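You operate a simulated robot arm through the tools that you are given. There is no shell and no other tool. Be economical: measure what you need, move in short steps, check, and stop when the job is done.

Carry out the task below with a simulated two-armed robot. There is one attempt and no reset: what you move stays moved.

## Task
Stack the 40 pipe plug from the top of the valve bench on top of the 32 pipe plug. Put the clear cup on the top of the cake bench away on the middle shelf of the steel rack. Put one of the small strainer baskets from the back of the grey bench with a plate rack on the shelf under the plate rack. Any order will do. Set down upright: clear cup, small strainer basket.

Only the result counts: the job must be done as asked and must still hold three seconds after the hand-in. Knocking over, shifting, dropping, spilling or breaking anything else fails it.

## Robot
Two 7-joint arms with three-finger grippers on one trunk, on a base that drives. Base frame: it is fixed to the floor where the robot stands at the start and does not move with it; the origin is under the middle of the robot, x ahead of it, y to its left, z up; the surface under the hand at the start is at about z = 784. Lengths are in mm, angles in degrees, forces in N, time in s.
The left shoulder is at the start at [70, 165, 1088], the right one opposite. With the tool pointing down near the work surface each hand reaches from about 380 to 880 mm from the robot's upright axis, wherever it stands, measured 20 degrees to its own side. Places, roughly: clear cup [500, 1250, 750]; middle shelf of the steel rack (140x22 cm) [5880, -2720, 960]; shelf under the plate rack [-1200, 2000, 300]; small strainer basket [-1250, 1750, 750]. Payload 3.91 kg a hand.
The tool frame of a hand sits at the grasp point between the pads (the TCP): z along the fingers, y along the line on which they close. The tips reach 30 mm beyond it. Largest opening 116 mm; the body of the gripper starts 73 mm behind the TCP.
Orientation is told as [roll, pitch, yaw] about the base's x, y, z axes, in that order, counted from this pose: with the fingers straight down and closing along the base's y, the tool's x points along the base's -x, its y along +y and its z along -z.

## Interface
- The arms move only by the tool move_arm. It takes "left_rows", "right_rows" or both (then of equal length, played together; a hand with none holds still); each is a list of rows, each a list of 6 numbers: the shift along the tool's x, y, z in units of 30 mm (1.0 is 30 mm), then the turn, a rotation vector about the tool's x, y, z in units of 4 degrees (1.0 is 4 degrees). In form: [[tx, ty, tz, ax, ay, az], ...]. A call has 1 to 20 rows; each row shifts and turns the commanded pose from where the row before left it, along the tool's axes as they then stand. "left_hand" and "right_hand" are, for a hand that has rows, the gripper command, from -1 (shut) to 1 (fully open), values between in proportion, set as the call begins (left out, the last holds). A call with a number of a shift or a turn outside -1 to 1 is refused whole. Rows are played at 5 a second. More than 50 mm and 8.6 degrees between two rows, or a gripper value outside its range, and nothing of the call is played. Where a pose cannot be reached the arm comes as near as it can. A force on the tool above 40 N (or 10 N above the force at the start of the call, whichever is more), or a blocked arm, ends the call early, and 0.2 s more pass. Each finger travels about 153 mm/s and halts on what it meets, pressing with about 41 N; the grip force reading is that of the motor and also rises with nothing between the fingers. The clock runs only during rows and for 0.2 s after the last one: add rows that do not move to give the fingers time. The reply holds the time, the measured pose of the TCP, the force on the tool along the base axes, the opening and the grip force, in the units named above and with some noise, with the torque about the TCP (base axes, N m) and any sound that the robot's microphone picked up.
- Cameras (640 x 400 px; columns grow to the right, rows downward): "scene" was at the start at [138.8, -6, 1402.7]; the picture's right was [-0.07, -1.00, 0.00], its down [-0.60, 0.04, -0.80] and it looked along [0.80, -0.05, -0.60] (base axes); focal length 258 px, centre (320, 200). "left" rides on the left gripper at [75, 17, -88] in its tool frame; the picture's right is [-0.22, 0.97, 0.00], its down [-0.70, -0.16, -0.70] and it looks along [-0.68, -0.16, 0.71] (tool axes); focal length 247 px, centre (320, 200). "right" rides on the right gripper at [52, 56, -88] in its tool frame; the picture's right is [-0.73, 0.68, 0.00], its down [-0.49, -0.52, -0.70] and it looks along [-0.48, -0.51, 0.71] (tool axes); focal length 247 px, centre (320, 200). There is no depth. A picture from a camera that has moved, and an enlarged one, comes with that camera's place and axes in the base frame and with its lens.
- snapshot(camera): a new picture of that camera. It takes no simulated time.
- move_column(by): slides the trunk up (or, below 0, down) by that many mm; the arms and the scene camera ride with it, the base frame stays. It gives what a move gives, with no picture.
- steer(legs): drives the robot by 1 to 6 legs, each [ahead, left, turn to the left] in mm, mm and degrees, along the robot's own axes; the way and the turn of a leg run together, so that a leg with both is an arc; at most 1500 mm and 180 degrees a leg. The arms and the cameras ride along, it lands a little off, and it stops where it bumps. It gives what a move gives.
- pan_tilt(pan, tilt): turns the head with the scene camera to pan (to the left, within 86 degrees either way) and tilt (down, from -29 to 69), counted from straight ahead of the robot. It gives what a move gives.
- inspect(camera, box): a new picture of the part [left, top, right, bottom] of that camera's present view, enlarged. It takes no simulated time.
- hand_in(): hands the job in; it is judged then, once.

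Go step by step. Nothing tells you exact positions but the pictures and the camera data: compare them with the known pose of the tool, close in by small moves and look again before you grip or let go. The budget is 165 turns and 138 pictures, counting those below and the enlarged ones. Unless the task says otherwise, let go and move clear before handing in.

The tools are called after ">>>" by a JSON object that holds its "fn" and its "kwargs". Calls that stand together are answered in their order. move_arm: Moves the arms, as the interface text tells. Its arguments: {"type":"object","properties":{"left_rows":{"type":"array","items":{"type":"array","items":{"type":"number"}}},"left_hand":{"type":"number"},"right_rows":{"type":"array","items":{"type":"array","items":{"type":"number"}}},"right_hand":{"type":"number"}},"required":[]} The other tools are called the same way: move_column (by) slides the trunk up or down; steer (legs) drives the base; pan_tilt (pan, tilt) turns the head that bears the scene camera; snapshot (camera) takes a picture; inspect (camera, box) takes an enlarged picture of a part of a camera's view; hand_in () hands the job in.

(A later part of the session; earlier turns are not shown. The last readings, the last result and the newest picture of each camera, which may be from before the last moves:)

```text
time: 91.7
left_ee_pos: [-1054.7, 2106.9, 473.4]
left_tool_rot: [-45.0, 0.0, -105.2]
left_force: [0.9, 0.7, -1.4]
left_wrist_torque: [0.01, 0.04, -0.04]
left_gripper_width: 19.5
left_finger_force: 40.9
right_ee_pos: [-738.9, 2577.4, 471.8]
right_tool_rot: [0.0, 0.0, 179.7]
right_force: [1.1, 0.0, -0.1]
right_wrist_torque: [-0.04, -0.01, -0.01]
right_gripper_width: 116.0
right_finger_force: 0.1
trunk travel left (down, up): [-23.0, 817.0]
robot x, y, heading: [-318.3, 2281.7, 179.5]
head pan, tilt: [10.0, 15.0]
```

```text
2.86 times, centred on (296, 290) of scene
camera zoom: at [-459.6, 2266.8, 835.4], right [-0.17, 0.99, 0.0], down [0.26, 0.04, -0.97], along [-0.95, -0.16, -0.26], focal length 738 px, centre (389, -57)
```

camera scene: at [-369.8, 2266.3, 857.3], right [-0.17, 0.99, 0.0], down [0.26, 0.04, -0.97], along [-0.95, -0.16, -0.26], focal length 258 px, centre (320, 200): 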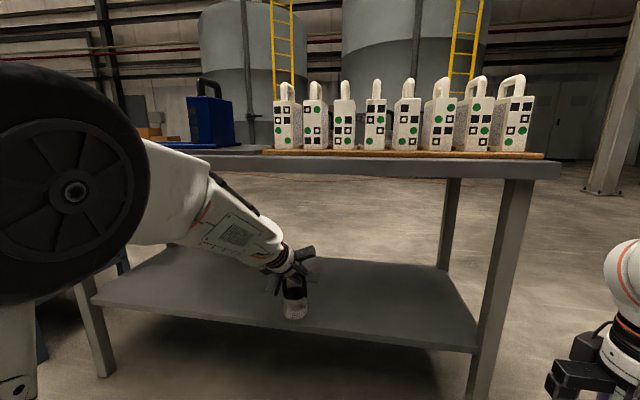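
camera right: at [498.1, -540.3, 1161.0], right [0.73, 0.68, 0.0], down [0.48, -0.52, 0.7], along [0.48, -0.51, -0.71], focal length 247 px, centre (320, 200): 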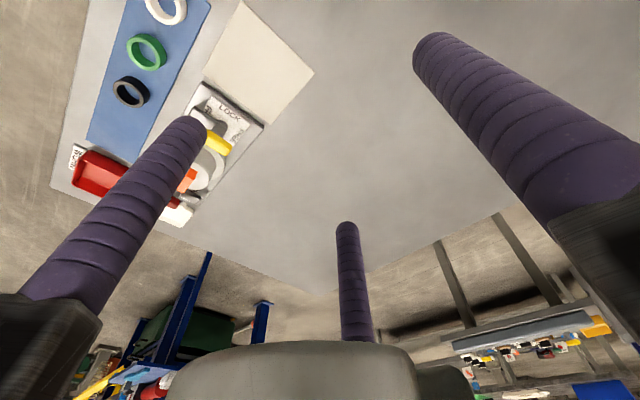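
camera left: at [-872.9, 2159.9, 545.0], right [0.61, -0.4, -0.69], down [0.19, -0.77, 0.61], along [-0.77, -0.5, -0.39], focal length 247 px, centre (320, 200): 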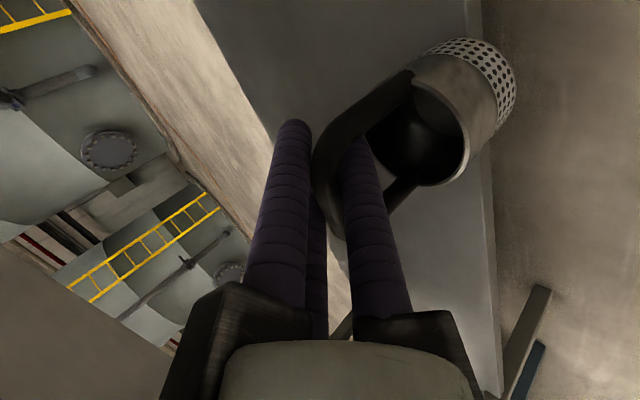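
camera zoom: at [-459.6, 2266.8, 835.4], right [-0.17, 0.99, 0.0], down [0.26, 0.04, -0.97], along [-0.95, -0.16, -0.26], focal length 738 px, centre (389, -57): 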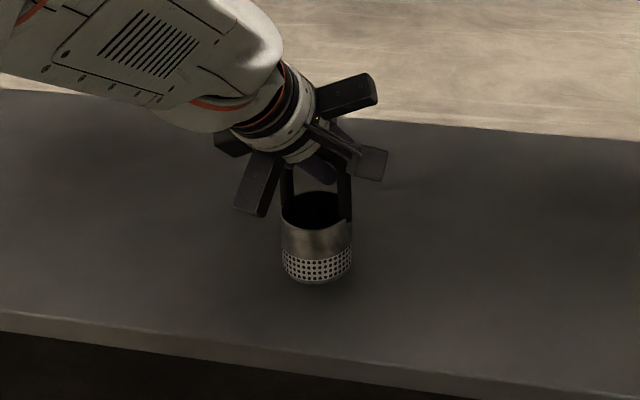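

The basket is well on the shelf, about 12 mm above it. I lower with fine arm steps and watch the force.

>>> {"fn": "move_arm", "kwargs": {"left_rows": [[0, 0.08, 0.08, 0, 0, 0], [0, 0.08, 0.08, 0, 0, 0]]}}

>>> {"fn": "move_arm", "kwargs": {"left_rows": [[0, 0.06, 0.06, 0, 0, 0], [0, 0, 0, 0, 0, 0]]}}

>>> {"fn": "move_arm", "kwargs": {"left_rows": [[0, 0.06, 0.06, 0, 0, 0], [0, 0, 0, 0, 0, 0]]}}

```text
time: 92.3
left_ee_pos: [-1053.7, 2107.0, 465.2]
left_tool_rot: [-45.0, -0.1, -105.0]
left_force: [-0.7, -0.2, -1.2]
left_wrist_torque: [0.01, 0.02, 0.0]
left_gripper_width: 19.7
left_finger_force: 41.1
right_ee_pos: [-739.0, 2576.2, 471.0]
right_tool_rot: [0.0, -0.1, 179.7]
right_force: [0.0, 0.0, 0.7]
right_wrist_torque: [0.01, 0.01, -0.01]
right_gripper_width: 116.2
right_finger_force: 0.1
trunk travel left (down, up): [-23.0, 817.0]
robot x, y, heading: [-321.0, 2283.7, 179.8]
head pan, tilt: [10.0, 15.0]
```

```text
time: 92.9
left_ee_pos: [-1055.0, 2107.0, 462.6]
left_tool_rot: [-45.0, 0.0, -105.1]
left_force: [0.5, 0.7, -0.8]
left_wrist_torque: [0.02, 0.05, 0.04]
left_gripper_width: 19.7
left_finger_force: 40.8
right_ee_pos: [-739.4, 2575.7, 471.1]
right_tool_rot: [0.1, -0.1, 179.7]
right_force: [1.0, -0.2, -0.2]
right_wrist_torque: [-0.02, -0.03, -0.01]
right_gripper_width: 115.9
right_finger_force: 0.0
trunk travel left (down, up): [-23.0, 817.0]
robot x, y, heading: [-321.2, 2284.1, 179.9]
head pan, tilt: [10.0, 15.0]
```

```text
time: 93.5
left_ee_pos: [-1054.6, 2106.7, 460.4]
left_tool_rot: [-45.0, 0.0, -105.1]
left_force: [-0.3, 0.9, -1.3]
left_wrist_torque: [0.01, 0.01, -0.03]
left_gripper_width: 19.6
left_finger_force: 40.6
right_ee_pos: [-739.0, 2576.5, 471.1]
right_tool_rot: [0.0, -0.1, 179.7]
right_force: [-0.2, -0.2, -0.2]
right_wrist_torque: [-0.02, -0.01, 0.0]
right_gripper_width: 116.0
right_finger_force: 0.0
trunk travel left (down, up): [-23.0, 817.0]
robot x, y, heading: [-314.1, 2282.1, 179.6]
head pan, tilt: [10.0, 15.0]
```

>>> {"fn": "move_arm", "kwargs": {"left_rows": [[0, 0.06, 0.06, 0, 0, 0], [0, 0, 0, 0, 0, 0]]}}

>>> {"fn": "move_arm", "kwargs": {"left_rows": [[0, 0.05, 0.05, 0, 0, 0], [0, 0, 0, 0, 0, 0]]}}

>>> {"fn": "inspect", "kwargs": {"camera": "scene", "box": [260, 260, 356, 320]}}

```text
time: 94.1
left_ee_pos: [-1054.1, 2107.9, 458.3]
left_tool_rot: [-45.0, 0.0, -105.1]
left_force: [-0.1, -0.2, -1.6]
left_wrist_torque: [0.03, 0.03, 0.01]
left_gripper_width: 19.5
left_finger_force: 41.1
right_ee_pos: [-739.4, 2576.6, 472.0]
right_tool_rot: [-0.1, -0.1, 179.7]
right_force: [-0.1, -0.6, -0.2]
right_wrist_torque: [0.03, -0.01, 0.01]
right_gripper_width: 115.7
right_finger_force: 0.0
trunk travel left (down, up): [-23.0, 817.0]
robot x, y, heading: [-320.3, 2281.7, 179.6]
head pan, tilt: [10.0, 15.0]
```

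```text
time: 94.7
left_ee_pos: [-1054.7, 2108.1, 455.1]
left_tool_rot: [-45.0, 0.0, -105.1]
left_force: [-0.5, -0.7, -2.4]
left_wrist_torque: [0.03, 0.03, -0.01]
left_gripper_width: 19.6
left_finger_force: 41.1
right_ee_pos: [-739.4, 2575.3, 471.6]
right_tool_rot: [0.1, 0.0, 179.7]
right_force: [0.4, 0.3, -0.6]
right_wrist_torque: [-0.02, 0.01, -0.02]
right_gripper_width: 115.8
right_finger_force: 0.0
trunk travel left (down, up): [-23.0, 817.0]
robot x, y, heading: [-316.2, 2286.4, 179.6]
head pan, tilt: [10.0, 15.0]
```

```text
6.67 times, centred on (308, 290) of scene
camera zoom: at [-459.7, 2266.8, 835.4], right [-0.17, 0.99, 0.0], down [0.26, 0.04, -0.97], along [-0.95, -0.16, -0.26], focal length 1722 px, centre (400, -400)
```

zoom: 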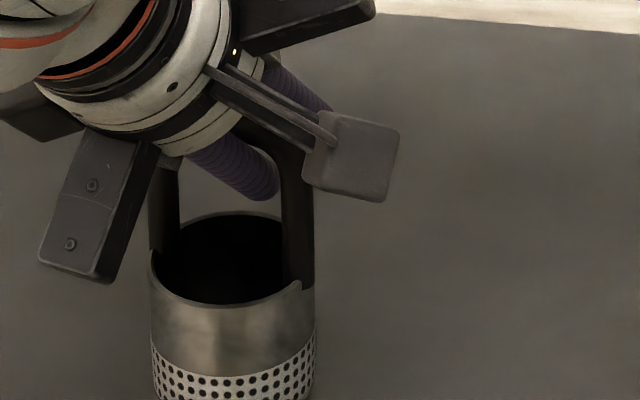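

No contact yet; I keep going in small steps.

>>> {"fn": "move_arm", "kwargs": {"left_rows": [[0, 0.06, 0.06, 0, 0, 0], [0, 0, 0, 0, 0, 0]]}}

>>> {"fn": "move_arm", "kwargs": {"left_rows": [[0, 0.06, 0.06, 0, 0, 0], [0, 0, 0, 0, 0, 0]]}}

>>> {"fn": "inspect", "kwargs": {"camera": "scene", "box": [240, 255, 368, 335]}}

```text
time: 95.3
left_ee_pos: [-1055.1, 2107.5, 453.1]
left_tool_rot: [-45.0, 0.0, -105.0]
left_force: [-1.2, 0.5, -2.1]
left_wrist_torque: [0.03, 0.0, 0.0]
left_gripper_width: 19.4
left_finger_force: 41.1
right_ee_pos: [-739.0, 2575.7, 471.4]
right_tool_rot: [0.1, -0.1, 179.7]
right_force: [0.3, -0.2, 0.0]
right_wrist_torque: [-0.01, -0.01, 0.0]
right_gripper_width: 115.8
right_finger_force: 0.1
trunk travel left (down, up): [-23.0, 817.0]
robot x, y, heading: [-320.0, 2280.1, 179.8]
head pan, tilt: [10.0, 15.0]
```

```text
time: 95.9
left_ee_pos: [-1055.2, 2107.0, 450.4]
left_tool_rot: [-45.1, 0.1, -105.1]
left_force: [0.5, -0.8, -0.8]
left_wrist_torque: [0.04, 0.0, -0.01]
left_gripper_width: 19.4
left_finger_force: 40.7
right_ee_pos: [-739.5, 2576.1, 470.7]
right_tool_rot: [-0.1, -0.1, 179.7]
right_force: [-0.6, -0.6, -0.8]
right_wrist_torque: [-0.03, 0.01, 0.0]
right_gripper_width: 116.0
right_finger_force: 0.0
trunk travel left (down, up): [-23.0, 817.0]
robot x, y, heading: [-319.6, 2283.7, 179.8]
head pan, tilt: [10.0, 15.0]
```

```text
5.00 times, centred on (304, 295) of scene
camera zoom: at [-459.7, 2266.8, 835.4], right [-0.17, 0.99, 0.0], down [0.26, 0.04, -0.97], along [-0.95, -0.16, -0.26], focal length 1291 px, centre (400, -275)
```

zoom: 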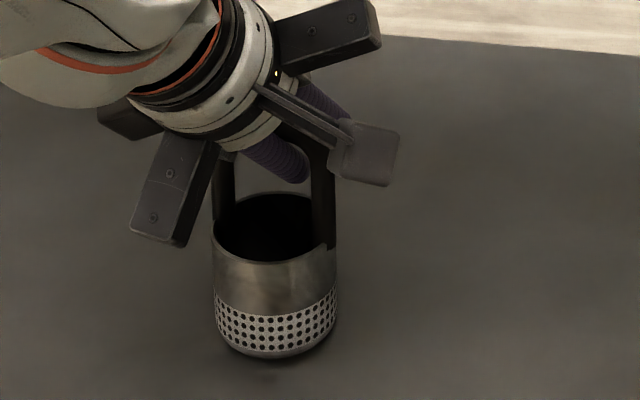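

>>> {"fn": "move_arm", "kwargs": {"left_rows": [[0, 0.07, 0.07, 0, 0, 0], [0, 0, 0, 0, 0, 0]]}}

>>> {"fn": "move_arm", "kwargs": {"left_rows": [[0, 0.07, 0.07, 0, 0, 0], [0, 0, 0, 0, 0, 0]]}}

>>> {"fn": "move_arm", "kwargs": {"left_rows": [[0, 0.06, 0.06, 0, 0, 0], [0, 0, 0, 0, 0, 0]]}}

>>> {"fn": "inspect", "kwargs": {"camera": "scene", "box": [240, 255, 368, 335]}}

```text
time: 96.5
left_ee_pos: [-1055.2, 2107.6, 447.1]
left_tool_rot: [-45.0, 0.0, -105.1]
left_force: [-0.8, 0.8, -2.4]
left_wrist_torque: [0.05, -0.02, -0.03]
left_gripper_width: 19.4
left_finger_force: 41.5
right_ee_pos: [-738.9, 2576.1, 472.1]
right_tool_rot: [0.1, -0.1, 179.8]
right_force: [-0.7, 0.2, -0.8]
right_wrist_torque: [-0.02, 0.0, -0.05]
right_gripper_width: 115.7
right_finger_force: 0.0
trunk travel left (down, up): [-23.0, 817.0]
robot x, y, heading: [-316.2, 2281.4, 179.6]
head pan, tilt: [10.0, 15.0]
```

```text
time: 97.1
left_ee_pos: [-1054.2, 2107.4, 446.0]
left_tool_rot: [-45.0, -0.1, -105.0]
left_force: [0.4, 0.2, -2.7]
left_wrist_torque: [0.0, 0.02, 0.0]
left_gripper_width: 19.3
left_finger_force: 41.4
right_ee_pos: [-740.2, 2576.5, 471.9]
right_tool_rot: [0.0, -0.1, 179.7]
right_force: [0.0, 0.3, 0.9]
right_wrist_torque: [0.01, 0.02, 0.03]
right_gripper_width: 116.0
right_finger_force: 0.0
trunk travel left (down, up): [-23.0, 817.0]
robot x, y, heading: [-317.6, 2278.0, 179.5]
head pan, tilt: [10.0, 15.0]
```

```text
time: 97.7
left_ee_pos: [-1053.9, 2106.4, 443.4]
left_tool_rot: [-45.0, -0.1, -105.0]
left_force: [-0.1, 0.2, 3.7]
left_wrist_torque: [-0.04, 0.13, 0.0]
left_gripper_width: 19.3
left_finger_force: 40.5
right_ee_pos: [-738.7, 2575.9, 471.8]
right_tool_rot: [0.0, -0.1, 179.7]
right_force: [0.1, 0.1, -0.3]
right_wrist_torque: [0.01, 0.01, -0.02]
right_gripper_width: 115.9
right_finger_force: 0.0
trunk travel left (down, up): [-23.0, 817.0]
robot x, y, heading: [-319.9, 2283.1, 179.6]
head pan, tilt: [10.0, 15.0]
```

```text
5.00 times, centred on (304, 295) of scene
camera zoom: at [-459.3, 2266.9, 835.5], right [-0.17, 0.99, 0.0], down [0.26, 0.04, -0.97], along [-0.95, -0.16, -0.26], focal length 1291 px, centre (400, -275)
```

zoom: 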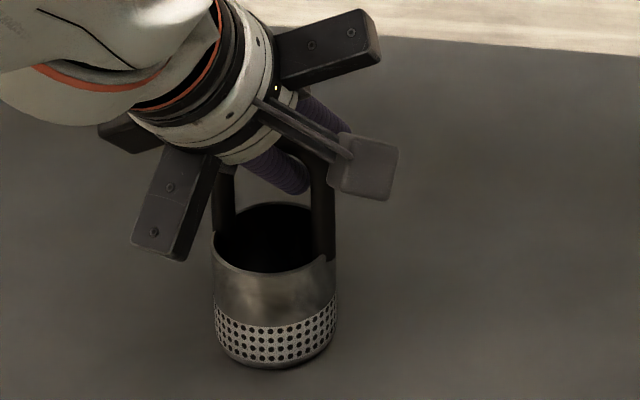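

Contact. I open partly, then withdraw along the tool axis.

>>> {"fn": "move_arm", "kwargs": {"left_rows": [[0, 0, 0, 0, 0, 0], [0, 0, 0, 0, 0, 0], [0, 0, 0, 0, 0, 0]], "left_hand": -0.25}}

>>> {"fn": "snapshot", "kwargs": {"camera": "left"}}

>>> {"fn": "inspect", "kwargs": {"camera": "scene", "box": [240, 255, 368, 335]}}

```text
time: 98.5
left_ee_pos: [-1055.5, 2106.0, 443.0]
left_tool_rot: [-44.9, -0.1, -105.2]
left_force: [-0.1, -0.2, 0.8]
left_wrist_torque: [0.0, 0.0, -0.02]
left_gripper_width: 43.8
left_finger_force: 0.1
right_ee_pos: [-738.8, 2576.6, 472.9]
right_tool_rot: [0.0, -0.1, 179.8]
right_force: [0.4, 0.0, -0.2]
right_wrist_torque: [0.01, 0.01, 0.0]
right_gripper_width: 116.0
right_finger_force: 0.0
trunk travel left (down, up): [-23.0, 817.0]
robot x, y, heading: [-320.8, 2283.7, 179.8]
head pan, tilt: [10.0, 15.0]
```

```text
65 pictures are left
camera left: at [-963.1, 2159.9, 493.2], right [0.61, -0.4, -0.69], down [0.19, -0.77, 0.61], along [-0.77, -0.5, -0.39], focal length 247 px, centre (320, 200)
```

left: 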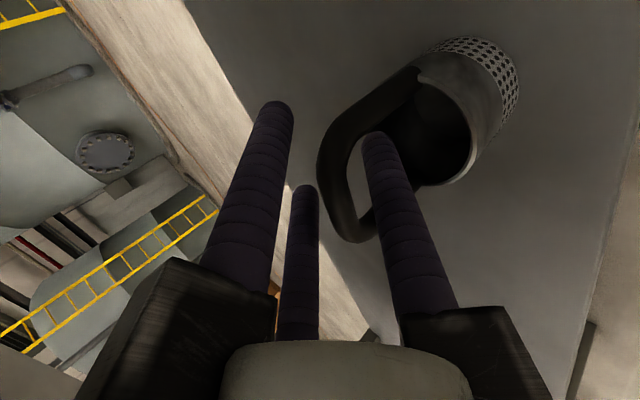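

```text
5.00 times, centred on (304, 295) of scene
camera zoom: at [-459.6, 2266.8, 835.4], right [-0.17, 0.99, 0.0], down [0.26, 0.04, -0.97], along [-0.95, -0.16, -0.26], focal length 1291 px, centre (400, -275)
```

zoom: 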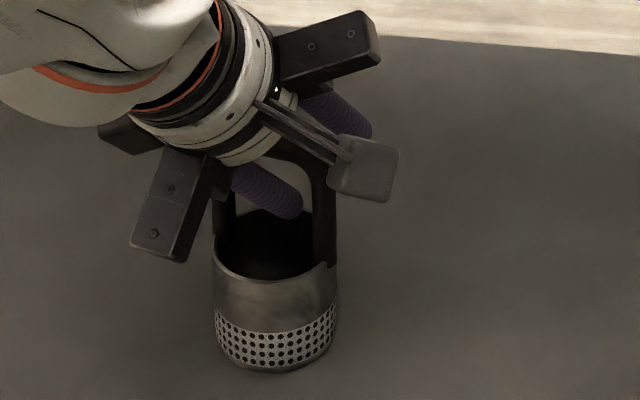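

It stands and the fingers are free of the bar. I withdraw.

>>> {"fn": "move_arm", "kwargs": {"left_rows": [[0, 0, -0.5, 0, 0, 0], [0, 0, -0.6, 0, 0, 0], [0, 0, -0.6, 0, 0, 0], [0, 0, -0.6, 0, 0, 0], [0, 0, 0, 0, 0, 0]]}}

>>> {"fn": "steer", "kwargs": {"legs": [[-300, 0, 0]]}}

>>> {"fn": "snapshot", "kwargs": {"camera": "scene"}}

>>> {"fn": "inspect", "kwargs": {"camera": "scene", "box": [220, 200, 412, 320]}}

```text
time: 99.7
left_ee_pos: [-1006.6, 2095.4, 492.6]
left_tool_rot: [-45.0, 0.0, -105.1]
left_force: [1.2, 0.1, 0.4]
left_wrist_torque: [-0.02, 0.01, -0.01]
left_gripper_width: 43.4
left_finger_force: 0.1
right_ee_pos: [-739.6, 2576.8, 471.8]
right_tool_rot: [0.0, -0.1, 179.8]
right_force: [-0.6, 0.0, -0.6]
right_wrist_torque: [0.01, -0.01, -0.02]
right_gripper_width: 116.0
right_finger_force: 0.1
trunk travel left (down, up): [-23.0, 817.0]
robot x, y, heading: [-318.0, 2284.0, 179.7]
head pan, tilt: [10.0, 15.0]
```

```text
time: 101.7
left_ee_pos: [-709.6, 2096.2, 491.7]
left_tool_rot: [-45.0, 0.0, -105.3]
left_force: [-0.1, 0.1, 0.1]
left_wrist_torque: [-0.02, -0.03, 0.0]
left_gripper_width: 43.4
left_finger_force: 0.0
right_ee_pos: [-440.4, 2574.4, 471.3]
right_tool_rot: [0.0, -0.1, 179.5]
right_force: [0.5, -0.4, 0.1]
right_wrist_torque: [-0.05, 0.0, 0.0]
right_gripper_width: 115.9
right_finger_force: 0.2
trunk travel left (down, up): [-23.0, 817.0]
robot x, y, heading: [-19.4, 2278.4, 179.5]
head pan, tilt: [10.0, 15.0]
```

```text
63 pictures are left
camera scene: at [-161.2, 2265.1, 835.4], right [-0.16, 0.99, 0.0], down [0.26, 0.04, -0.97], along [-0.95, -0.16, -0.26], focal length 258 px, centre (320, 200)
```

scene: 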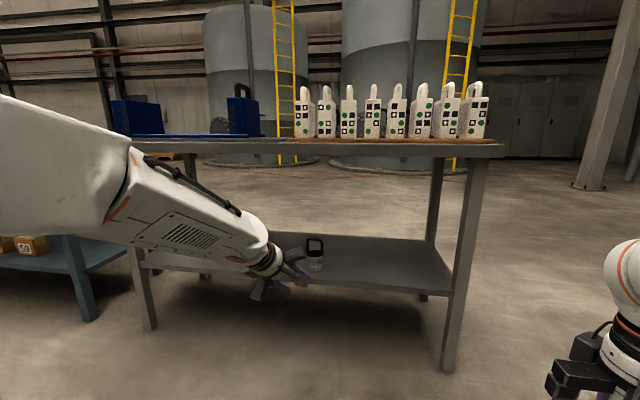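

```text
3.33 times, centred on (316, 260) of scene
camera zoom: at [-161.2, 2265.1, 835.4], right [-0.16, 0.99, 0.0], down [0.26, 0.04, -0.97], along [-0.95, -0.16, -0.26], focal length 861 px, centre (333, 0)
```

zoom: 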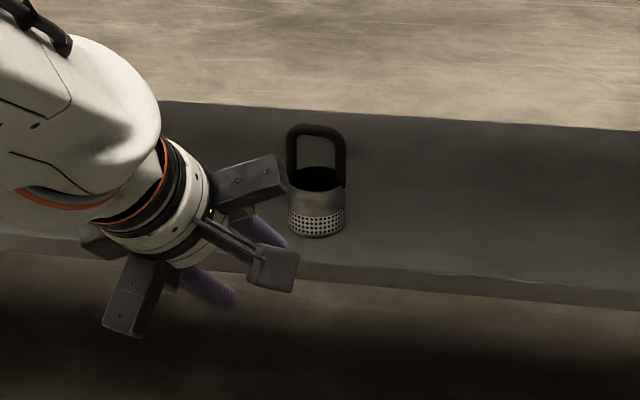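

The basket stands upright on the shelf. I raise the trunk again, un-tilt the left hand and pull it in.

>>> {"fn": "move_column", "kwargs": {"by": 400}}

>>> {"fn": "move_column", "kwargs": {"by": 200}}

>>> {"fn": "move_arm", "kwargs": {"left_rows": [[0, 0, 0, -0.95, 0, 0], [0, 0, 0, -0.95, 0, 0], [0, 0, 0, -0.95, 0, 0], [0, 0, 0, -0.95, 0, 0], [0, 0, 0, -0.95, 0, 0], [0, 0, 0, -0.95, 0, 0], [0, 0, 0, -0.95, 0, 0], [0, 0, 0, -0.95, 0, 0], [0, 0, 0, -0.95, 0, 0], [0, 0, 0, -0.95, 0, 0], [0, 0, 0, -0.95, 0, 0], [0, 0, 0, -0.8, 0, 0], [0, 0.9, -0.7, 0, 0, 0], [0, 0.9, -0.7, 0, 0, 0], [0, 0.9, 0, 0, 0, 0], [0, 0.9, 0, 0, 0, 0], [0, 0.9, 0, 0, 0, 0]], "left_hand": 0}}

>>> {"fn": "steer", "kwargs": {"legs": [[0, 0, -179.5], [-150, 0, 0], [0, -900, 0]]}}

>>> {"fn": "pan_tilt", "kwargs": {"pan": 0, "tilt": 42}}

>>> {"fn": "snapshot", "kwargs": {"camera": "scene"}}

```text
time: 105.5
left_ee_pos: [-709.5, 2096.9, 891.8]
left_tool_rot: [-45.0, 0.0, -105.3]
left_force: [1.5, 0.7, 0.5]
left_wrist_torque: [0.01, 0.0, -0.03]
left_gripper_width: 43.4
left_finger_force: 0.0
right_ee_pos: [-440.5, 2576.2, 870.8]
right_tool_rot: [0.0, -0.1, 179.5]
right_force: [0.5, 0.0, -0.4]
right_wrist_torque: [-0.04, 0.04, 0.04]
right_gripper_width: 116.1
right_finger_force: 0.0
trunk travel left (down, up): [-423.0, 417.0]
robot x, y, heading: [-18.3, 2277.9, 179.5]
head pan, tilt: [10.0, 15.0]
```

```text
time: 107.7
left_ee_pos: [-709.9, 2095.6, 1091.8]
left_tool_rot: [-45.0, 0.0, -105.3]
left_force: [-0.4, 0.6, 0.0]
left_wrist_torque: [-0.02, 0.0, 0.01]
left_gripper_width: 43.6
left_finger_force: 0.0
right_ee_pos: [-440.0, 2575.5, 1070.8]
right_tool_rot: [0.0, -0.1, 179.4]
right_force: [-0.5, -0.5, 0.8]
right_wrist_torque: [0.02, 0.0, 0.02]
right_gripper_width: 115.9
right_finger_force: 0.1
trunk travel left (down, up): [-623.0, 217.0]
robot x, y, heading: [-18.7, 2280.4, 179.5]
head pan, tilt: [10.0, 15.0]
```

```text
time: 111.3
left_ee_pos: [-578.5, 2058.6, 1133.8]
left_tool_rot: [-0.1, 0.0, -105.3]
left_force: [0.1, -0.6, -1.1]
left_wrist_torque: [0.02, 0.02, 0.01]
left_gripper_width: 57.9
left_finger_force: 0.1
right_ee_pos: [-436.9, 2575.8, 1071.8]
right_tool_rot: [-0.1, -0.1, 179.6]
right_force: [-0.1, -1.0, 0.0]
right_wrist_torque: [-0.01, -0.01, -0.01]
right_gripper_width: 115.9
right_finger_force: 0.0
trunk travel left (down, up): [-623.0, 217.0]
robot x, y, heading: [-26.2, 2280.1, 179.4]
head pan, tilt: [10.0, 15.0]
```

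```text
time: 124.4
left_ee_pos: [394.6, 1613.5, 1133.4]
left_tool_rot: [0.0, 0.0, 76.1]
left_force: [0.8, 0.3, -0.7]
left_wrist_torque: [0.02, -0.01, 0.08]
left_gripper_width: 58.2
left_finger_force: 0.0
right_ee_pos: [267.1, 1093.3, 1070.8]
right_tool_rot: [0.1, -0.1, 0.8]
right_force: [0.5, 0.0, 0.1]
right_wrist_torque: [-0.03, 0.0, -0.01]
right_gripper_width: 115.9
right_finger_force: 0.1
trunk travel left (down, up): [-623.0, 217.0]
robot x, y, heading: [-159.5, 1379.7, 0.9]
head pan, tilt: [10.0, 15.0]
```

```text
time: 125.3
left_ee_pos: [394.5, 1613.2, 1133.6]
left_tool_rot: [0.0, -0.1, 76.1]
left_force: [-0.3, 0.1, -0.4]
left_wrist_torque: [-0.04, -0.01, 0.0]
left_gripper_width: 57.8
left_finger_force: 0.0
right_ee_pos: [267.6, 1094.9, 1071.9]
right_tool_rot: [0.0, -0.1, 1.0]
right_force: [0.5, 0.2, -0.3]
right_wrist_torque: [-0.01, -0.01, 0.01]
right_gripper_width: 115.9
right_finger_force: 0.0
trunk travel left (down, up): [-623.0, 217.0]
robot x, y, heading: [-159.7, 1378.5, 0.9]
head pan, tilt: [0.0, 42.0]
```

```text
61 pictures are left
camera scene: at [-23.9, 1380.9, 1393.0], right [0.02, -1.0, 0.0], down [-0.67, -0.01, -0.74], along [0.74, 0.01, -0.67], focal length 258 px, centre (320, 200)
```

scene: 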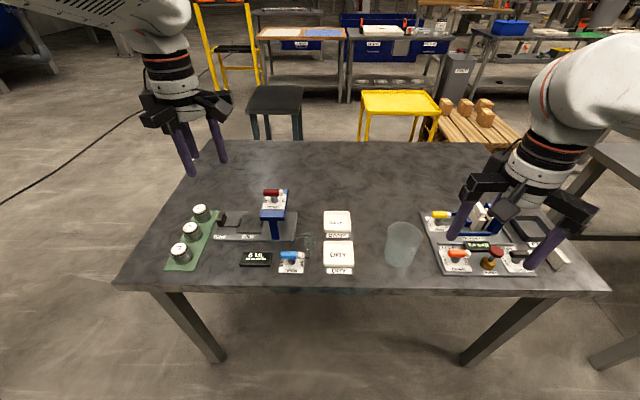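

The dosing display seems to have changed, so I enlarge it along with the cup.

>>> {"fn": "inspect", "kwargs": {"camera": "scene", "box": [225, 180, 353, 280]}}

>>> {"fn": "inspect", "kwargs": {"camera": "scene", "box": [360, 200, 488, 280]}}

>>> {"fn": "snapshot", "kwargs": {"camera": "right"}}

```text
4.00 times, centred on (289, 230) of scene
camera zoom: at [-23.9, 1380.9, 1393.0], right [0.02, -1.0, 0.0], down [-0.67, -0.01, -0.74], along [0.74, 0.01, -0.67], focal length 1033 px, centre (444, 80)
```

zoom: 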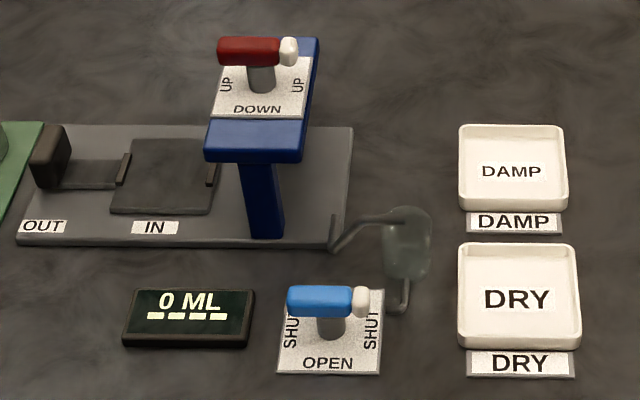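

```text
5.00 times, centred on (424, 240) of scene
camera zoom: at [-23.9, 1380.9, 1393.0], right [0.02, -1.0, 0.0], down [-0.67, -0.01, -0.74], along [0.74, 0.01, -0.67], focal length 1291 px, centre (-200, 0)
```

zoom: 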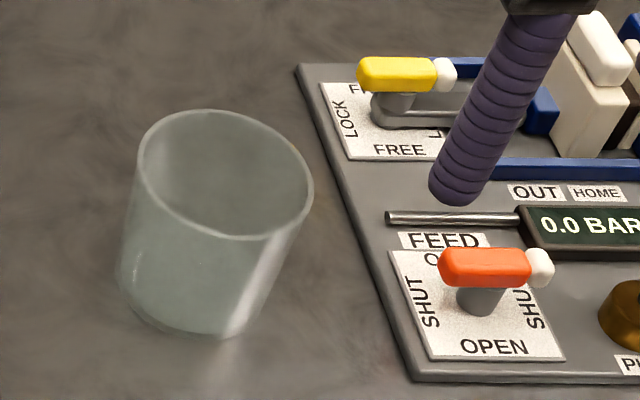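

```text
58 pictures are left
camera right: at [212.8, 1148.3, 1159.0], right [0.72, 0.69, 0.0], down [0.49, -0.52, 0.7], along [0.49, -0.5, -0.71], focal length 247 px, centre (320, 200)
```

right: 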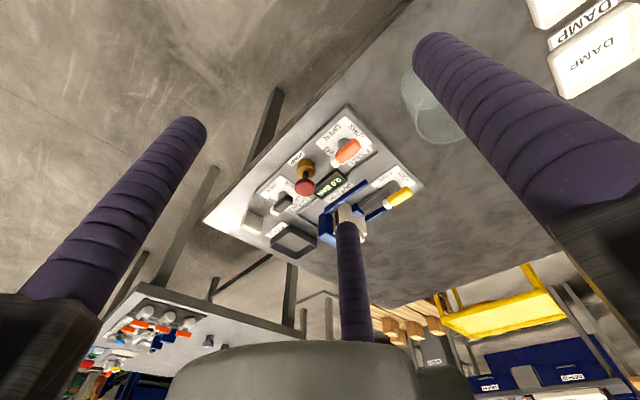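

Still 0 ML, nothing changed. The cup is at about (415, 1165), rim z≈880, rim about 90 mm across. I bring the right hand above it.

>>> {"fn": "move_arm", "kwargs": {"right_rows": [[-0.985, 0.45, 0.3, 0, 0, 0], [-0.985, 0.45, 0.3, 0, 0, 0], [-0.985, 0.45, 0.3, 0, 0, 0], [-0.985, 0.45, 0.3, 0, 0, 0], [-0.985, 0.45, 0.3, 0, 0, 0], [0, 0, 0, 0, 0, 0]], "right_hand": 1}}

>>> {"fn": "snapshot", "kwargs": {"camera": "right"}}

>>> {"fn": "inspect", "kwargs": {"camera": "scene", "box": [320, 120, 480, 280]}}

```text
time: 126.7
left_ee_pos: [393.4, 1612.7, 1134.9]
left_tool_rot: [-0.2, 0.1, 76.2]
left_force: [-0.9, -0.2, 0.1]
left_wrist_torque: [0.04, -0.02, 0.02]
left_gripper_width: 58.1
left_finger_force: 0.1
right_ee_pos: [415.4, 1163.1, 1027.4]
right_tool_rot: [0.1, -0.1, 0.9]
right_force: [-1.0, -0.1, 0.5]
right_wrist_torque: [0.07, -0.06, 0.01]
right_gripper_width: 115.8
right_finger_force: 0.1
trunk travel left (down, up): [-623.0, 217.0]
robot x, y, heading: [-160.2, 1378.9, 0.8]
head pan, tilt: [0.0, 42.0]
```

```text
57 pictures are left
camera right: at [360.3, 1217.4, 1114.3], right [0.72, 0.69, 0.0], down [0.49, -0.52, 0.7], along [0.49, -0.5, -0.71], focal length 247 px, centre (320, 200)
```

right: 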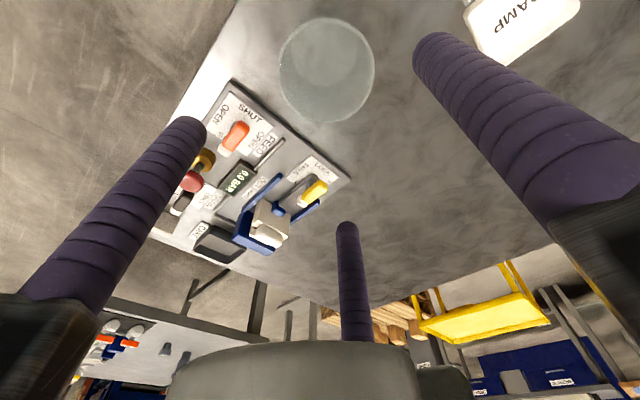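

```text
2.50 times, centred on (400, 200) of scene
camera zoom: at [-24.9, 1379.8, 1393.0], right [0.02, -1.0, 0.0], down [-0.67, -0.01, -0.74], along [0.74, 0.01, -0.67], focal length 646 px, centre (120, 200)
```

zoom: 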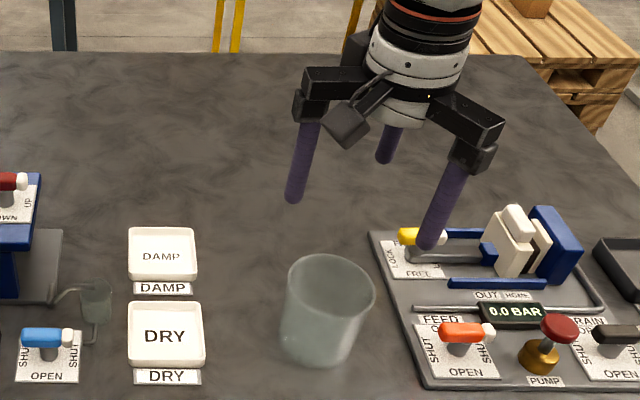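

>>> {"fn": "inspect", "kwargs": {"camera": "right", "box": [262, 5, 390, 135]}}

```text
3.08 times, centred on (326, 70) of right
camera zoom: at [360.3, 1217.4, 1114.3], right [0.72, 0.69, 0.0], down [0.49, -0.52, 0.7], along [0.49, -0.5, -0.71], focal length 760 px, centre (302, 600)
```

zoom: 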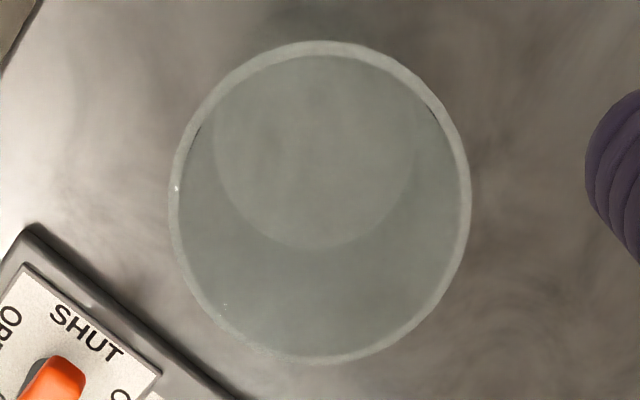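

The cup is centred at about (417, 1168). I descend around it with the fingers fully open.

>>> {"fn": "move_arm", "kwargs": {"right_rows": [[-0.06, 0.17, 0.9, 0, 0, 0], [0, 0, 0.9, 0, 0, 0], [0, 0, 0.9, 0, 0, 0], [0, 0, 0.9, 0, 0, 0], [0, 0, 0, 0, 0, 0]]}}

>>> {"fn": "snapshot", "kwargs": {"camera": "right"}}

>>> {"fn": "inspect", "kwargs": {"camera": "scene", "box": [340, 180, 468, 280]}}

```text
time: 127.9
left_ee_pos: [394.1, 1613.3, 1133.0]
left_tool_rot: [0.0, 0.0, 76.2]
left_force: [-0.4, -0.7, 0.2]
left_wrist_torque: [-0.02, 0.03, -0.04]
left_gripper_width: 58.3
left_finger_force: 0.1
right_ee_pos: [415.7, 1169.2, 918.2]
right_tool_rot: [0.0, 0.0, 0.9]
right_force: [-1.1, 0.7, 0.3]
right_wrist_torque: [0.0, 0.0, 0.01]
right_gripper_width: 116.1
right_finger_force: 0.1
trunk travel left (down, up): [-623.0, 217.0]
robot x, y, heading: [-157.8, 1377.9, 0.9]
head pan, tilt: [0.0, 42.0]
```

```text
54 pictures are left
camera right: at [361.8, 1222.8, 1006.2], right [0.72, 0.69, 0.0], down [0.49, -0.52, 0.7], along [0.49, -0.5, -0.71], focal length 247 px, centre (320, 200)
```

right: 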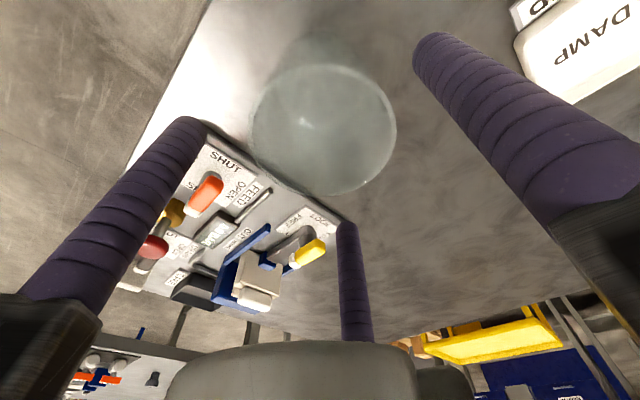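

```text
4.00 times, centred on (404, 230) of scene
camera zoom: at [-24.6, 1380.5, 1393.0], right [0.02, -1.0, 0.0], down [-0.67, -0.01, -0.74], along [0.74, 0.01, -0.67], focal length 1033 px, centre (-16, 80)
```

zoom: 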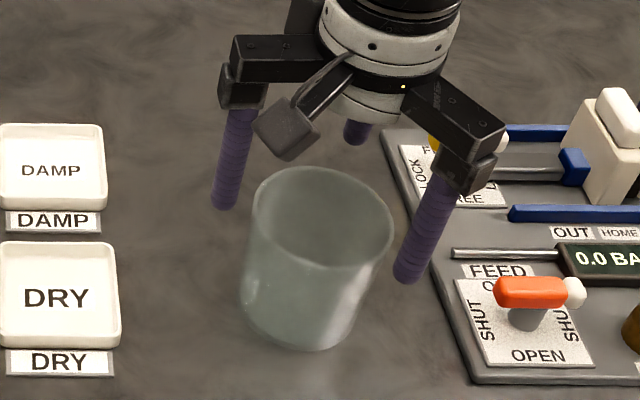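

The refined rim is at z≈865, centre (418, 1170); the hand is nearly aligned. I continue down to TCP z≈838.

>>> {"fn": "move_arm", "kwargs": {"right_rows": [[-0.07, 0.02, 0.67, 0, 0, 0], [0, 0, 0.67, 0, 0, 0], [0, 0, 0.67, 0, 0, 0], [0, 0, 0.67, 0, 0, 0], [0, 0, 0, 0, 0, 0]]}}

>>> {"fn": "snapshot", "kwargs": {"camera": "right"}}

>>> {"fn": "inspect", "kwargs": {"camera": "scene", "box": [340, 180, 468, 280]}}

```text
time: 129.1
left_ee_pos: [394.3, 1613.0, 1134.6]
left_tool_rot: [-0.1, -0.1, 76.0]
left_force: [-0.1, -0.3, -0.1]
left_wrist_torque: [0.02, -0.02, 0.02]
left_gripper_width: 57.8
left_finger_force: 0.0
right_ee_pos: [418.1, 1170.9, 839.5]
right_tool_rot: [0.0, -0.1, 0.9]
right_force: [1.3, 1.0, 0.5]
right_wrist_torque: [0.0, -0.03, -0.03]
right_gripper_width: 116.1
right_finger_force: 0.1
trunk travel left (down, up): [-623.0, 217.0]
robot x, y, heading: [-161.5, 1380.4, 1.0]
head pan, tilt: [0.0, 42.0]
```

```text
52 pictures are left
camera right: at [364.4, 1224.2, 926.3], right [0.72, 0.69, 0.0], down [0.49, -0.52, 0.7], along [0.49, -0.5, -0.71], focal length 247 px, centre (320, 200)
```

right: 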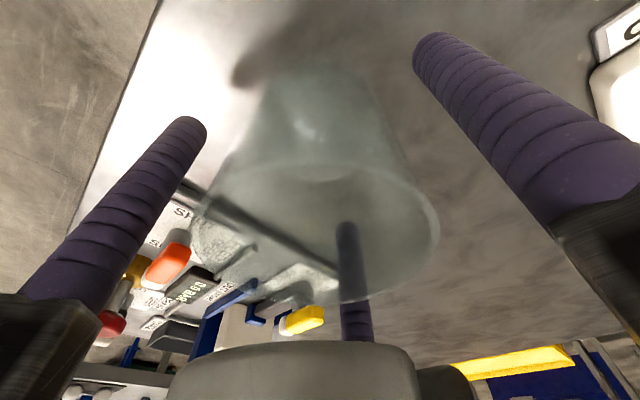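

```text
4.00 times, centred on (404, 230) of scene
camera zoom: at [-24.5, 1380.7, 1393.0], right [0.02, -1.0, 0.0], down [-0.67, -0.01, -0.74], along [0.74, 0.01, -0.67], focal length 1033 px, centre (-16, 80)
```

zoom: 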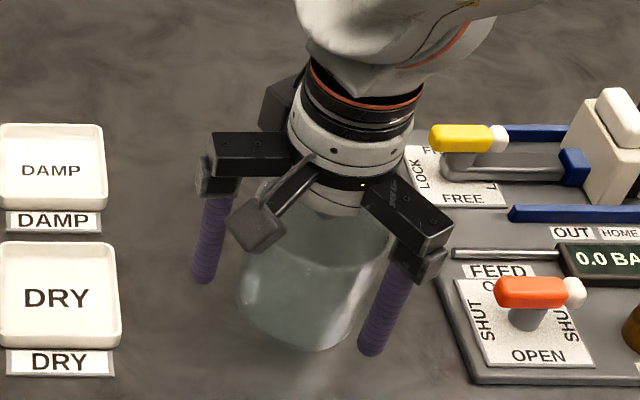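

The cup sits between all three fingers. I close to a bit below the cup width and check the force.

>>> {"fn": "move_arm", "kwargs": {"right_rows": [[0, 0, 0, 0, 0, 0], [0, 0, 0, 0, 0, 0], [0, 0, 0, 0, 0, 0]], "right_hand": 0.4}}

>>> {"fn": "snapshot", "kwargs": {"camera": "right"}}

```text
time: 129.9
left_ee_pos: [394.2, 1613.7, 1132.3]
left_tool_rot: [0.2, 0.0, 76.1]
left_force: [0.1, -0.2, 0.6]
left_wrist_torque: [-0.01, 0.0, 0.01]
left_gripper_width: 57.8
left_finger_force: 0.0
right_ee_pos: [419.2, 1169.6, 838.8]
right_tool_rot: [0.0, -0.2, 0.9]
right_force: [-0.3, -0.2, 0.4]
right_wrist_torque: [0.06, 0.01, 0.01]
right_gripper_width: 86.4
right_finger_force: 40.6
trunk travel left (down, up): [-623.0, 217.0]
robot x, y, heading: [-160.1, 1377.0, 1.0]
head pan, tilt: [0.0, 42.0]
```

```text
50 pictures are left
camera right: at [364.7, 1224.4, 926.1], right [0.72, 0.69, 0.0], down [0.49, -0.52, 0.7], along [0.49, -0.5, -0.71], focal length 247 px, centre (320, 200)
```

right: 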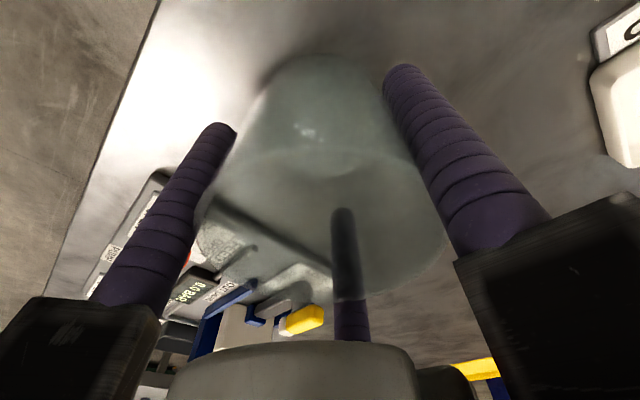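

Held at 86.4 mm. I lift straight up.

>>> {"fn": "move_arm", "kwargs": {"right_rows": [[0, 0, -0.3, 0, 0, 0], [0, 0, -0.8, 0, 0, 0], [0, 0, -1, 0, 0, 0], [0, 0, -1, 0, 0, 0], [0, 0, -1, 0, 0, 0], [0, 0, -1, 0, 0, 0], [0, 0, -1, 0, 0, 0], [0, 0, -1, 0, 0, 0], [0, 0, 0, 0, 0, 0]]}}

>>> {"fn": "snapshot", "kwargs": {"camera": "scene"}}

```text
time: 131.9
left_ee_pos: [394.5, 1613.0, 1133.5]
left_tool_rot: [0.0, 0.0, 76.1]
left_force: [1.0, 0.6, 0.1]
left_wrist_torque: [-0.01, 0.01, 0.01]
left_gripper_width: 57.9
left_finger_force: 0.0
right_ee_pos: [418.2, 1170.5, 1049.3]
right_tool_rot: [0.0, 0.1, 1.0]
right_force: [0.5, -0.7, -0.3]
right_wrist_torque: [-0.01, 0.02, -0.02]
right_gripper_width: 86.1
right_finger_force: 41.6
trunk travel left (down, up): [-623.0, 217.0]
robot x, y, heading: [-159.6, 1379.3, 1.2]
head pan, tilt: [0.0, 42.0]
```

```text
49 pictures are left
camera scene: at [-23.3, 1380.6, 1392.8], right [0.02, -1.0, 0.0], down [-0.67, -0.01, -0.74], along [0.74, 0.01, -0.67], focal length 258 px, centre (320, 200)
```

scene: 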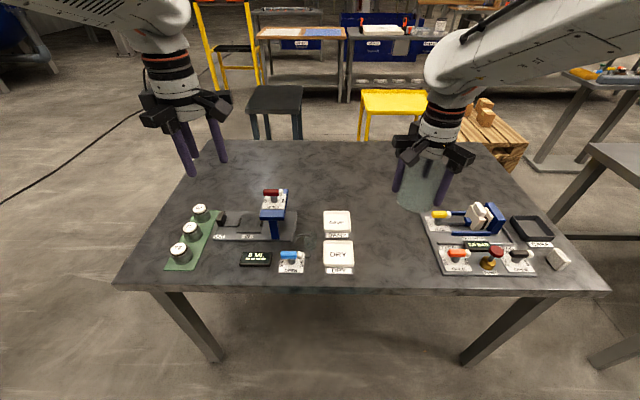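

The cup is up and level. I pull both hands in a bit, then drive back down the corridor and survey the way to the rack.

>>> {"fn": "move_arm", "kwargs": {"right_rows": [[0.8, 0, -0.2, 0, 0, 0], [0.8, 0, -0.2, 0, 0, 0], [0.8, 0, -0.2, 0, 0, 0], [0.8, 0, -0.2, 0, 0, 0], [0.8, 0, -0.2, 0, 0, 0], [0, 0, 0, 0, 0, 0]], "left_rows": [[0.2, 0.8, 0, 0, 0, 0], [0.2, 0.8, 0, 0, 0, 0], [0.2, 0.8, 0, 0, 0, 0], [0.2, 0.8, 0, 0, 0, 0], [0, 0, 0, 0, 0, 0], [0, 0, 0, 0, 0, 0]]}}

>>> {"fn": "steer", "kwargs": {"legs": [[-90, 0, -1.2], [0, -1500, 0], [0, -180, 0]]}}

>>> {"fn": "pan_tilt", "kwargs": {"pan": -60, "tilt": 15}}

>>> {"fn": "snapshot", "kwargs": {"camera": "scene"}}

>>> {"fn": "snapshot", "kwargs": {"camera": "right"}}

```text
time: 133.3
left_ee_pos: [353.4, 1643.3, 1122.8]
left_tool_rot: [-0.9, 2.9, 76.6]
left_force: [-0.2, 0.3, 0.0]
left_wrist_torque: [-0.03, -0.01, 0.03]
left_gripper_width: 57.9
left_finger_force: 0.0
left hand out of reach, approached as far as the arm can: row 2, 3, 4
right_ee_pos: [296.1, 1168.7, 1080.9]
right_tool_rot: [-0.1, 0.0, 0.9]
right_force: [0.0, -0.1, -1.0]
right_wrist_torque: [-0.01, -0.02, 0.0]
right_gripper_width: 86.1
right_finger_force: 40.8
trunk travel left (down, up): [-623.0, 217.0]
robot x, y, heading: [-161.2, 1379.6, 0.6]
head pan, tilt: [0.0, 42.0]
```

```text
time: 142.6
left_ee_pos: [257.6, -49.3, 1120.1]
left_tool_rot: [-0.7, 2.9, 75.2]
left_force: [0.3, -0.8, 0.0]
left_wrist_torque: [0.02, 0.01, 0.01]
left_gripper_width: 57.9
left_finger_force: 0.1
right_ee_pos: [192.8, -523.3, 1080.5]
right_tool_rot: [0.1, -0.1, -0.5]
right_force: [1.1, 0.5, -0.7]
right_wrist_torque: [0.02, 0.0, 0.02]
right_gripper_width: 86.3
right_finger_force: 40.7
trunk travel left (down, up): [-623.0, 217.0]
robot x, y, heading: [-260.3, -301.5, -0.8]
head pan, tilt: [0.0, 42.0]
```

```text
time: 143.9
left_ee_pos: [259.3, -48.6, 1118.7]
left_tool_rot: [-0.6, 3.3, 75.2]
left_force: [0.0, 0.6, -0.3]
left_wrist_torque: [0.0, -0.01, -0.01]
left_gripper_width: 58.0
left_finger_force: 0.0
right_ee_pos: [191.0, -525.0, 1080.0]
right_tool_rot: [-0.1, -0.1, -0.5]
right_force: [-0.9, -0.6, -0.1]
right_wrist_torque: [-0.02, -0.01, -0.03]
right_gripper_width: 86.2
right_finger_force: 41.1
trunk travel left (down, up): [-623.0, 217.0]
robot x, y, heading: [-261.7, -298.3, -0.6]
head pan, tilt: [-60.0, 15.0]
```

```text
48 pictures are left
camera scene: at [-139.9, -296.7, 1371.9], right [0.08, -1.0, 0.0], down [-0.84, -0.06, -0.54], along [0.53, 0.04, -0.84], focal length 258 px, centre (320, 200)
```

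scene: 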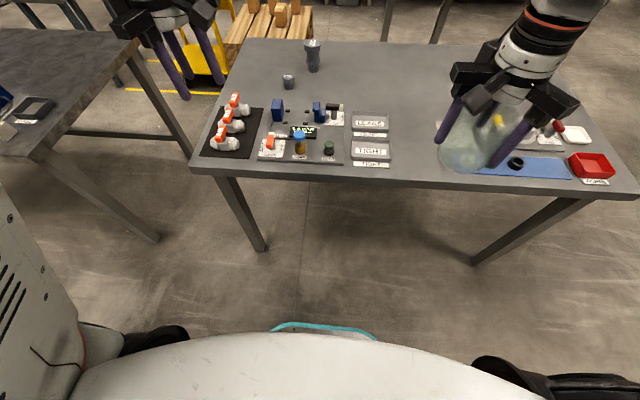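

```text
47 pictures are left
camera right: at [138.2, -468.1, 1168.3], right [0.74, 0.67, 0.0], down [0.48, -0.53, 0.7], along [0.47, -0.52, -0.71], focal length 247 px, centre (320, 200)
```

right: 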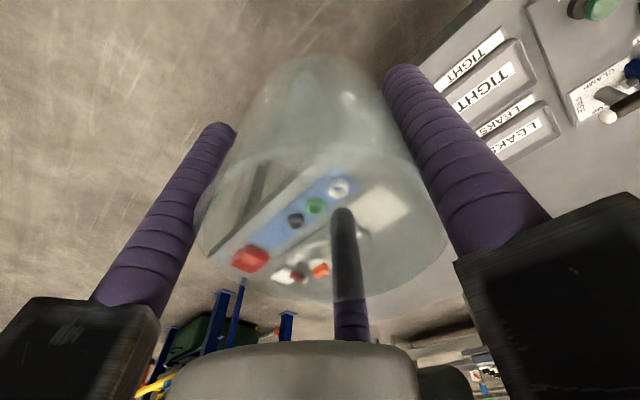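

The folded left arm disturbs the head again (same as before), so I extend it a little and re-aim the head.

>>> {"fn": "move_arm", "kwargs": {"left_rows": [[-0.2, -0.8, -0.3, 0, 0, 0], [-0.2, -0.8, -0.3, 0, 0, 0], [-0.2, -0.8, 0, 0, 0, 0], [-0.2, -0.8, 0, 0, 0, 0], [0, 0, 0, 0, 0, 0]]}}

>>> {"fn": "pan_tilt", "kwargs": {"pan": -60, "tilt": 15}}

>>> {"fn": "snapshot", "kwargs": {"camera": "scene"}}

```text
time: 145.1
left_ee_pos: [357.8, -51.3, 1139.3]
left_tool_rot: [-0.8, 2.9, 75.2]
left_force: [-0.7, 0.2, -0.2]
left_wrist_torque: [0.04, 0.03, -0.05]
left_gripper_width: 58.1
left_finger_force: 0.0
right_ee_pos: [189.7, -523.3, 1080.8]
right_tool_rot: [0.0, -0.1, -0.5]
right_force: [-0.6, -0.1, -0.6]
right_wrist_torque: [-0.01, 0.01, -0.01]
right_gripper_width: 86.2
right_finger_force: 41.4
trunk travel left (down, up): [-623.0, 217.0]
robot x, y, heading: [-263.5, -301.1, -0.7]
head pan, tilt: [-60.0, 15.0]
```

```text
time: 145.7
left_ee_pos: [357.6, -49.1, 1139.0]
left_tool_rot: [-0.7, 2.9, 75.2]
left_force: [0.5, 0.3, 0.0]
left_wrist_torque: [0.01, 0.02, 0.01]
left_gripper_width: 57.7
left_finger_force: 0.1
right_ee_pos: [190.6, -523.8, 1079.8]
right_tool_rot: [0.0, -0.1, -0.5]
right_force: [0.1, -0.7, -1.1]
right_wrist_torque: [0.0, 0.0, -0.03]
right_gripper_width: 86.0
right_finger_force: 40.9
trunk travel left (down, up): [-623.0, 217.0]
robot x, y, heading: [-265.0, -300.7, -0.6]
head pan, tilt: [-60.0, 15.0]
```

```text
46 pictures are left
camera scene: at [-163.4, -383.5, 1435.4], right [-0.87, -0.49, 0.0], down [-0.13, 0.23, -0.97], along [0.47, -0.84, -0.26], focal length 258 px, centre (320, 200)
```

scene: 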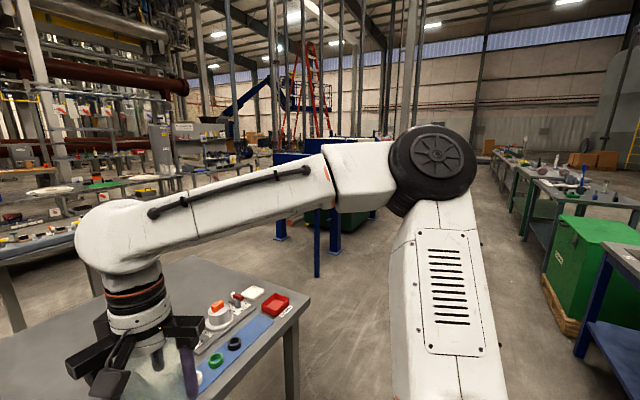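

There's a free aisle past the valve bench's right end (y≈-1600). I drive there and look ahead along it.

>>> {"fn": "steer", "kwargs": {"legs": [[0, -1300, 0.6], [300, 0, 0]]}}

>>> {"fn": "pan_tilt", "kwargs": {"pan": 0, "tilt": 15}}

>>> {"fn": "snapshot", "kwargs": {"camera": "scene"}}

```text
time: 153.8
left_ee_pos: [648.3, -1331.2, 1138.0]
left_tool_rot: [-0.7, 2.9, 75.8]
left_force: [0.5, 0.5, 0.8]
left_wrist_torque: [0.0, 0.04, 0.02]
left_gripper_width: 58.1
left_finger_force: 0.0
right_ee_pos: [486.0, -1805.0, 1081.3]
right_tool_rot: [0.1, -0.1, 0.2]
right_force: [0.6, 0.6, -0.8]
right_wrist_torque: [0.01, 0.01, 0.0]
right_gripper_width: 86.2
right_finger_force: 41.0
trunk travel left (down, up): [-623.0, 217.0]
robot x, y, heading: [33.6, -1586.5, 0.1]
head pan, tilt: [-60.0, 15.0]
```

```text
time: 155.1
left_ee_pos: [648.3, -1331.5, 1138.4]
left_tool_rot: [-0.7, 3.0, 75.8]
left_force: [1.0, -0.2, 0.1]
left_wrist_torque: [0.03, -0.01, -0.01]
left_gripper_width: 57.8
left_finger_force: 0.0
right_ee_pos: [486.3, -1804.8, 1080.7]
right_tool_rot: [0.1, -0.1, 0.1]
right_force: [-0.7, -0.3, -0.7]
right_wrist_torque: [0.03, -0.01, -0.05]
right_gripper_width: 86.2
right_finger_force: 40.9
trunk travel left (down, up): [-623.0, 217.0]
robot x, y, heading: [31.8, -1591.7, -0.2]
head pan, tilt: [0.0, 15.0]
```

```text
45 pictures are left
camera scene: at [177.4, -1587.8, 1435.4], right [0.0, -1.0, 0.0], down [-0.26, 0.0, -0.97], along [0.97, 0.0, -0.26], focal length 258 px, centre (320, 200)
```

scene: 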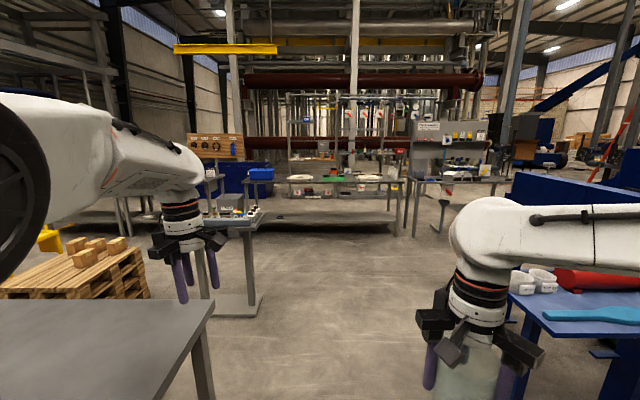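

>>> {"fn": "inspect", "kwargs": {"camera": "scene", "box": [240, 80, 420, 250]}}

>>> {"fn": "inspect", "kwargs": {"camera": "scene", "box": [390, 90, 550, 250]}}

```text
2.35 times, centred on (330, 165) of scene
camera zoom: at [177.4, -1587.8, 1435.4], right [0.0, -1.0, 0.0], down [-0.26, 0.0, -0.97], along [0.97, 0.0, -0.26], focal length 608 px, centre (296, 282)
```

zoom: 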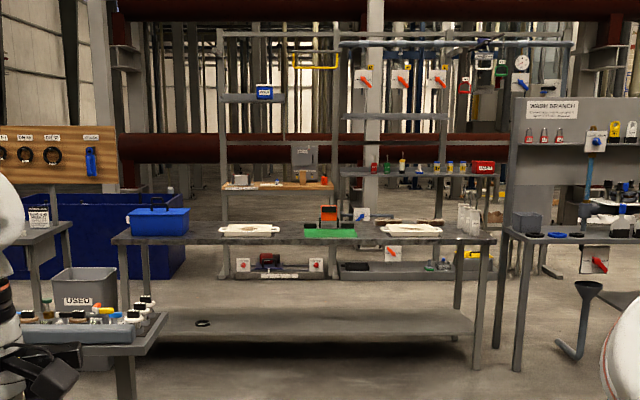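

```text
2.50 times, centred on (470, 170) of scene
camera zoom: at [177.4, -1587.8, 1435.4], right [0.0, -1.0, 0.0], down [-0.26, 0.0, -0.97], along [0.97, 0.0, -0.26], focal length 646 px, centre (-55, 275)
```

zoom: 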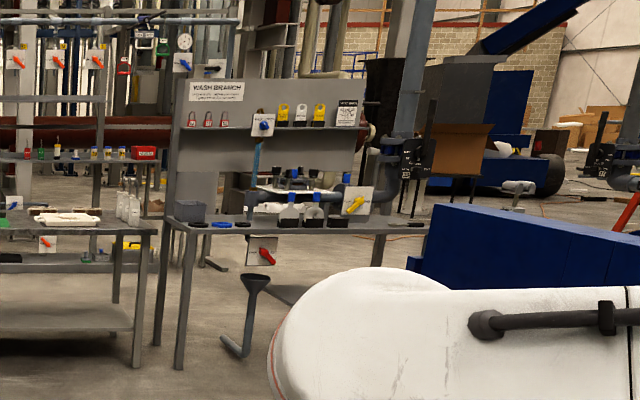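

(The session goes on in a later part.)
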